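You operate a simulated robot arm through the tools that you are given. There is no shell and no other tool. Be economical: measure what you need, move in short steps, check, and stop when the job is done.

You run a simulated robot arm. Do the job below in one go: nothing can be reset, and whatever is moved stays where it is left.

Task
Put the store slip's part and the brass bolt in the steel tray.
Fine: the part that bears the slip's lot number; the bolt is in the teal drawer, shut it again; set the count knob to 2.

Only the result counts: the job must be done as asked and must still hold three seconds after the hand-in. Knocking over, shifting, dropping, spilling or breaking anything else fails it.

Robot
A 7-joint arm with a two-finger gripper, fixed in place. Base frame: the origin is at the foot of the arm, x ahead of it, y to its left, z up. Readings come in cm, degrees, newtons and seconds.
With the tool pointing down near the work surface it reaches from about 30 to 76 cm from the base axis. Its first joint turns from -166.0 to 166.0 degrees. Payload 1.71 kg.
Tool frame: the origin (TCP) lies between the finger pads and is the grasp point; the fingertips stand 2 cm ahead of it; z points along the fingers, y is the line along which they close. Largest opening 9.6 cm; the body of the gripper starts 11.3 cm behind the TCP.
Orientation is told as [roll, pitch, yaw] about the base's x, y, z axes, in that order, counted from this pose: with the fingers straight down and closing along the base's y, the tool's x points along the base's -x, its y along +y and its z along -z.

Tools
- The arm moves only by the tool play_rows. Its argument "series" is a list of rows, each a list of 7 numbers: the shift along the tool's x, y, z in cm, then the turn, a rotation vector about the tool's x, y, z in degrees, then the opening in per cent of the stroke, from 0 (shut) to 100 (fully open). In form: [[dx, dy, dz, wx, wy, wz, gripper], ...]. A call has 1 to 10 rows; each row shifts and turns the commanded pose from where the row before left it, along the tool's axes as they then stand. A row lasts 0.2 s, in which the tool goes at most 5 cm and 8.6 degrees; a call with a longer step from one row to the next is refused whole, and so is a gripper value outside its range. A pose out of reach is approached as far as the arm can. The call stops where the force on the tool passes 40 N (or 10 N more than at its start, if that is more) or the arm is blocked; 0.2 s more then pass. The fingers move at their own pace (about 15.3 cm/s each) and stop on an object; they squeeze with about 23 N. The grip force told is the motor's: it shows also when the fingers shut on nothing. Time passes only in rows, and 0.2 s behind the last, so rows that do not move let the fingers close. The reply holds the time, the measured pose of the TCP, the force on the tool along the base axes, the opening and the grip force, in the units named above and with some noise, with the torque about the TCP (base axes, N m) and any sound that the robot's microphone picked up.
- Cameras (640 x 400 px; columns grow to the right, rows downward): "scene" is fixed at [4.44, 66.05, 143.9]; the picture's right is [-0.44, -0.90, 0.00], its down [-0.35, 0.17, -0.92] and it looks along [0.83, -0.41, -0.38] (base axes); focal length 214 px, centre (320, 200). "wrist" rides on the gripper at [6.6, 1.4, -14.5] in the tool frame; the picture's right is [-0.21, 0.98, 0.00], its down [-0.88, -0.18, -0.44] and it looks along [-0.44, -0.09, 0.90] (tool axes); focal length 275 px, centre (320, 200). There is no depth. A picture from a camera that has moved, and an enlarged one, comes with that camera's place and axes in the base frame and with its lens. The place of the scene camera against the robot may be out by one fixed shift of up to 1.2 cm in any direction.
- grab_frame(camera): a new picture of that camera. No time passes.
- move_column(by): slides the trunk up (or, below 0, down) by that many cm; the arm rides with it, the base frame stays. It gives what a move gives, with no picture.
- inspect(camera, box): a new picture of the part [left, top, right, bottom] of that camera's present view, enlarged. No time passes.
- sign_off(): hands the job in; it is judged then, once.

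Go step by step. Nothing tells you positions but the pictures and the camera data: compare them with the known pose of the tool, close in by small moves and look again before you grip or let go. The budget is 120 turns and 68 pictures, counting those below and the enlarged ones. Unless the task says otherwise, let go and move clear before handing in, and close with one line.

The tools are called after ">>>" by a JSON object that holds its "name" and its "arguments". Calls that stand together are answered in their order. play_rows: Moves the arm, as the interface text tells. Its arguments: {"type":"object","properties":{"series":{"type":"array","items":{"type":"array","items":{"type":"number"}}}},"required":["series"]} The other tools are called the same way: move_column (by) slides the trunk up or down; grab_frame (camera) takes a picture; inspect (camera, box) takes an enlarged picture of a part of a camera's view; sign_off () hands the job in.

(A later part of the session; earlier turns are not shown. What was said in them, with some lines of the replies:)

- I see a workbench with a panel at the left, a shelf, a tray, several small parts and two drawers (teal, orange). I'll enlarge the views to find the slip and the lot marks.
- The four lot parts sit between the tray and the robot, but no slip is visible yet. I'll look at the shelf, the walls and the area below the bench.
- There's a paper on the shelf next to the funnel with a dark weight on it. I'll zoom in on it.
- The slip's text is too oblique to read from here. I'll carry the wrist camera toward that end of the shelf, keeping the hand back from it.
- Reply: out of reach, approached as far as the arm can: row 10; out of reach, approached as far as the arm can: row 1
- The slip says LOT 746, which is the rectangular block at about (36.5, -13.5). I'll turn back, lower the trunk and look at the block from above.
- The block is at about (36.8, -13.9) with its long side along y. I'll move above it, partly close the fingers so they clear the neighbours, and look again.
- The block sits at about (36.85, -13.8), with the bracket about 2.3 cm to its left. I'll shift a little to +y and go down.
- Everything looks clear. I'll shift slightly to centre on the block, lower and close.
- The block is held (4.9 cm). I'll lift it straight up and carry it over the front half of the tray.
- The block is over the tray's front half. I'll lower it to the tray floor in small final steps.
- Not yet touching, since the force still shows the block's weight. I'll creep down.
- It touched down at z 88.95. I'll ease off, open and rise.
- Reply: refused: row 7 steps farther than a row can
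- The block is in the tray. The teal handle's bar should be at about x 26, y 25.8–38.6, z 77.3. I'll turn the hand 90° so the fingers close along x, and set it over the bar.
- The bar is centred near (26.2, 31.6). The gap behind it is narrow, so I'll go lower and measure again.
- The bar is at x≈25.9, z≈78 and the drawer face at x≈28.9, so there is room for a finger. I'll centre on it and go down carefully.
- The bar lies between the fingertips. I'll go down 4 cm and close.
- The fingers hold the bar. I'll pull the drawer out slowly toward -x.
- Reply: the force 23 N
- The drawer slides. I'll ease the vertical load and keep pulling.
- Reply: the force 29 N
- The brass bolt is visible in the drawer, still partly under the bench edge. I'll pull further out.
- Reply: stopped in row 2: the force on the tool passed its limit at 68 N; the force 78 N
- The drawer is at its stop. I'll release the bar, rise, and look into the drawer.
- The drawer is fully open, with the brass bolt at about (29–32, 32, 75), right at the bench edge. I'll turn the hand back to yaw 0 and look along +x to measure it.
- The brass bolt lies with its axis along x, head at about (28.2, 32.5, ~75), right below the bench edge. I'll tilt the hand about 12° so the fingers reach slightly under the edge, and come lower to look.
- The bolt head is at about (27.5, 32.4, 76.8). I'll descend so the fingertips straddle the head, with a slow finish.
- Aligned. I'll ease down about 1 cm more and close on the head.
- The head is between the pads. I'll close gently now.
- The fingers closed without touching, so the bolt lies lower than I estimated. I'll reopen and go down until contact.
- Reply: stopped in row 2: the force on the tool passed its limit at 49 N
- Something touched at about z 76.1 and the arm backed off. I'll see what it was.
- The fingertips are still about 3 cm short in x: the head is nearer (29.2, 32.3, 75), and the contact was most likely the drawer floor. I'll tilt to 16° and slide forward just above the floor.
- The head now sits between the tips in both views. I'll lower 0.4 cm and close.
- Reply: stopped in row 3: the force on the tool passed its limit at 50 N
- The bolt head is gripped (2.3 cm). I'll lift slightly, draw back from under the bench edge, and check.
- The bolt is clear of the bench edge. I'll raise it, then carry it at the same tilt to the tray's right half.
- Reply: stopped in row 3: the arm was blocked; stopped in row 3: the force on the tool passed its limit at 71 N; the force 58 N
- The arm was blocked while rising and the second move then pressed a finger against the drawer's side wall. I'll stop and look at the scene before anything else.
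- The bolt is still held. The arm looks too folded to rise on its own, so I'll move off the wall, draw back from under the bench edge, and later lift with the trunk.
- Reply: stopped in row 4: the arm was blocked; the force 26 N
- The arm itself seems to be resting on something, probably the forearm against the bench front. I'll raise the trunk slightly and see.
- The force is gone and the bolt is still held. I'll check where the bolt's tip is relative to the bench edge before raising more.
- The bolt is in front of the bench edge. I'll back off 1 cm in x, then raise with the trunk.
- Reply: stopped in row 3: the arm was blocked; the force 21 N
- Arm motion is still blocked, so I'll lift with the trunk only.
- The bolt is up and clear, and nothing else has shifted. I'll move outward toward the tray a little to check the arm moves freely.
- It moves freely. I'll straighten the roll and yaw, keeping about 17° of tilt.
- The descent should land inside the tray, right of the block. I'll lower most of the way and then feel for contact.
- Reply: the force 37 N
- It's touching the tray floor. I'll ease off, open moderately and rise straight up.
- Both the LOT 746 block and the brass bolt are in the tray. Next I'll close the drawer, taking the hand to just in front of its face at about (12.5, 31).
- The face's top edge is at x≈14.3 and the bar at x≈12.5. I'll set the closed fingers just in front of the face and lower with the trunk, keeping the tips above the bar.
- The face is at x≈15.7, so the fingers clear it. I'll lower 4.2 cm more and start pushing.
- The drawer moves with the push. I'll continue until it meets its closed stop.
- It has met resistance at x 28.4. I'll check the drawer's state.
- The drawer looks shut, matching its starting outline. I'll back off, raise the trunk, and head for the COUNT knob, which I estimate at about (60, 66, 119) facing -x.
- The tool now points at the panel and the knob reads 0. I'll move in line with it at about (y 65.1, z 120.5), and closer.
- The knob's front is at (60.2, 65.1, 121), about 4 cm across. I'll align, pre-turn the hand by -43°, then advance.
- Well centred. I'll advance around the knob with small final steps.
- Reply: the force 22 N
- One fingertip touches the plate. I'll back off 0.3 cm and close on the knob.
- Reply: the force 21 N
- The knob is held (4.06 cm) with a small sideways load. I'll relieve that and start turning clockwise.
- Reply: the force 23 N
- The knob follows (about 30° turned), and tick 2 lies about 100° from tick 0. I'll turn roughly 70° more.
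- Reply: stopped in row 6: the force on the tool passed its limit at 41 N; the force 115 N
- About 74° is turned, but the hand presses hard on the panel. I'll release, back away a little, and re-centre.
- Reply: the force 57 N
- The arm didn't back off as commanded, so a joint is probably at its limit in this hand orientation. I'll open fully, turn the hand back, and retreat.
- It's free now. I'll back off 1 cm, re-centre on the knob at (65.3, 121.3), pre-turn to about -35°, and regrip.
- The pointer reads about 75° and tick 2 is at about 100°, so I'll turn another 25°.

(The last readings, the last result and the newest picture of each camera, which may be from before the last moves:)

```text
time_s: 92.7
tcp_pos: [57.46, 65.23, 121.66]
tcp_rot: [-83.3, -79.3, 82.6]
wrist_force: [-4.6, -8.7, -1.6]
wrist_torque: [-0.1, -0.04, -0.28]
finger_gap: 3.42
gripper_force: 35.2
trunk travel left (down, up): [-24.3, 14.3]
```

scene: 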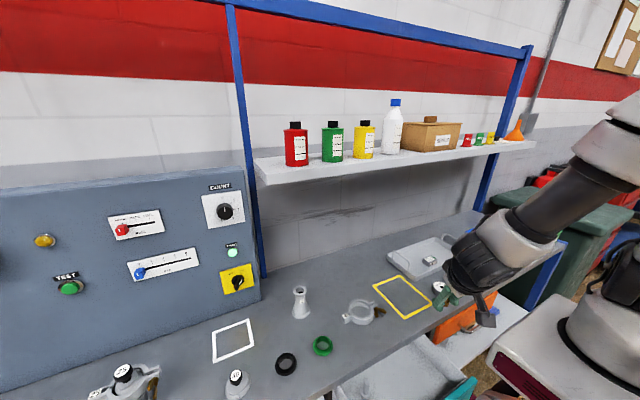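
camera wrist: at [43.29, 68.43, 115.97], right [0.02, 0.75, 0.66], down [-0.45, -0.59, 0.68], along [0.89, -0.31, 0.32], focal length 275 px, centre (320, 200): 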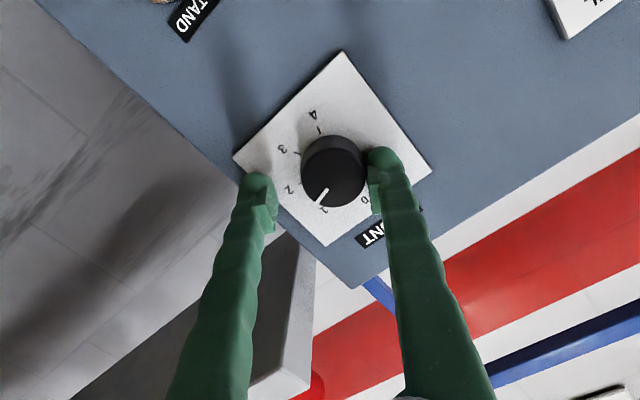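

Turned by 25°. I'll release, back straight off, and check the setting.

>>> {"name": "play_rows", "arguments": {"series": [[0, 0, 0, 0, 0, 0, 45], [0, 0, 0, 0, 0, 0, 70], [0, 0, 0, 0, 0, 0, 70], [0, 0, -1.5, 0, 0, 0, 70], [0, 0, -3, 0, 0, 0, 70], [0, 0, -4, 0, 0, 0, 70], [0, 0, 0, 0, 0, 0, 70]]}}

>>> {"name": "inspect", "arguments": {"camera": "wrist", "box": [240, 90, 400, 190]}}

```text
time_s: 94.3
tcp_pos: [50.11, 64.75, 121.29]
tcp_rot: [-83.1, -79.1, 81.4]
wrist_force: [0.4, -0.1, -0.9]
wrist_torque: [-0.03, 0.0, -0.01]
finger_gap: 6.75
gripper_force: 0.1
trunk travel left (down, up): [-24.3, 14.3]
```

```text
4.00 times, centred on (320, 140) of wrist
camera zoom: at [35.62, 65.2, 115.05], right [0.03, 1.0, 0.02], down [-0.42, 0.0, 0.91], along [0.9, -0.04, 0.42], focal length 1101 px, centre (320, 440)
```

zoom: 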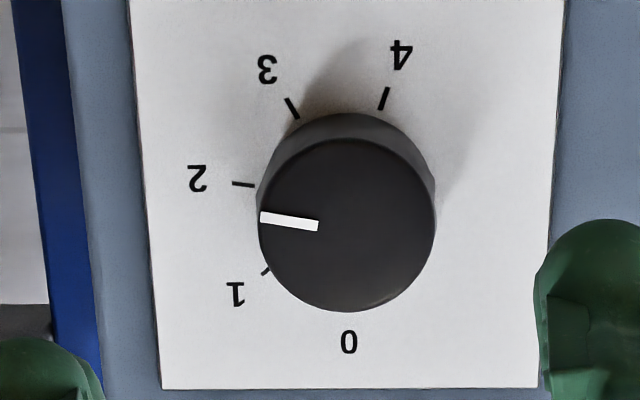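

The pointer aims at 2. I'll retract further and take a final overall look.

>>> {"name": "play_rows", "arguments": {"series": [[0, 0, -4, 0, 0, 0, 70], [0, -2, -4, 0, 0, 0, 70], [0, 0, 0, 0, 0, 0, 70]]}}

>>> {"name": "grab_frame", "arguments": {"camera": "scene"}}

```text
time_s: 95.0
tcp_pos: [54.79, 51.19, 122.17]
tcp_rot: [-91.8, -78.4, 75.2]
wrist_force: [-0.2, 0.1, 0.3]
wrist_torque: [-0.01, -0.03, -0.04]
finger_gap: 6.71
gripper_force: 0.0
trunk travel left (down, up): [-24.3, 14.3]
stopped in row 3: the arm was blocked; the commanded pose is now the measured one
```

```text
0 pictures are left
```

scene: 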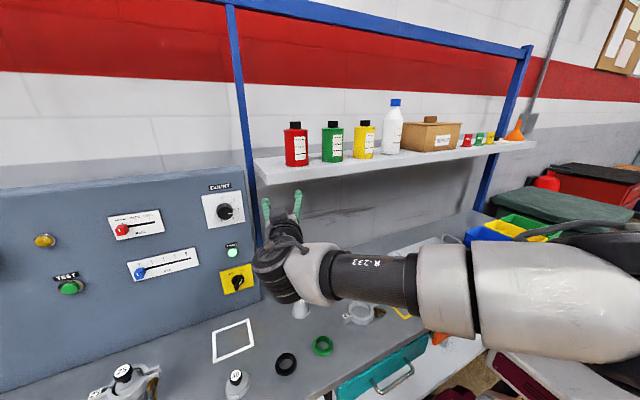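

I set the knob to 2. In the last overall view the drawer is shut, everything on the shelf is upright, and the open gripper touches nothing. The arm was blocked on its final retreat and I have no pictures left, so I won't risk another move and will hand in.

>>> {"name": "sign_off", "arguments": {}}

```text
The job is handed in.
```

I put the LOT 746 block and the brass bolt in the steel tray, shut the teal drawer and set the count knob to 2. On the last retreat the arm was blocked and stopped under the shelf; it showed no contact force there, and nothing looked disturbed in the final picture.
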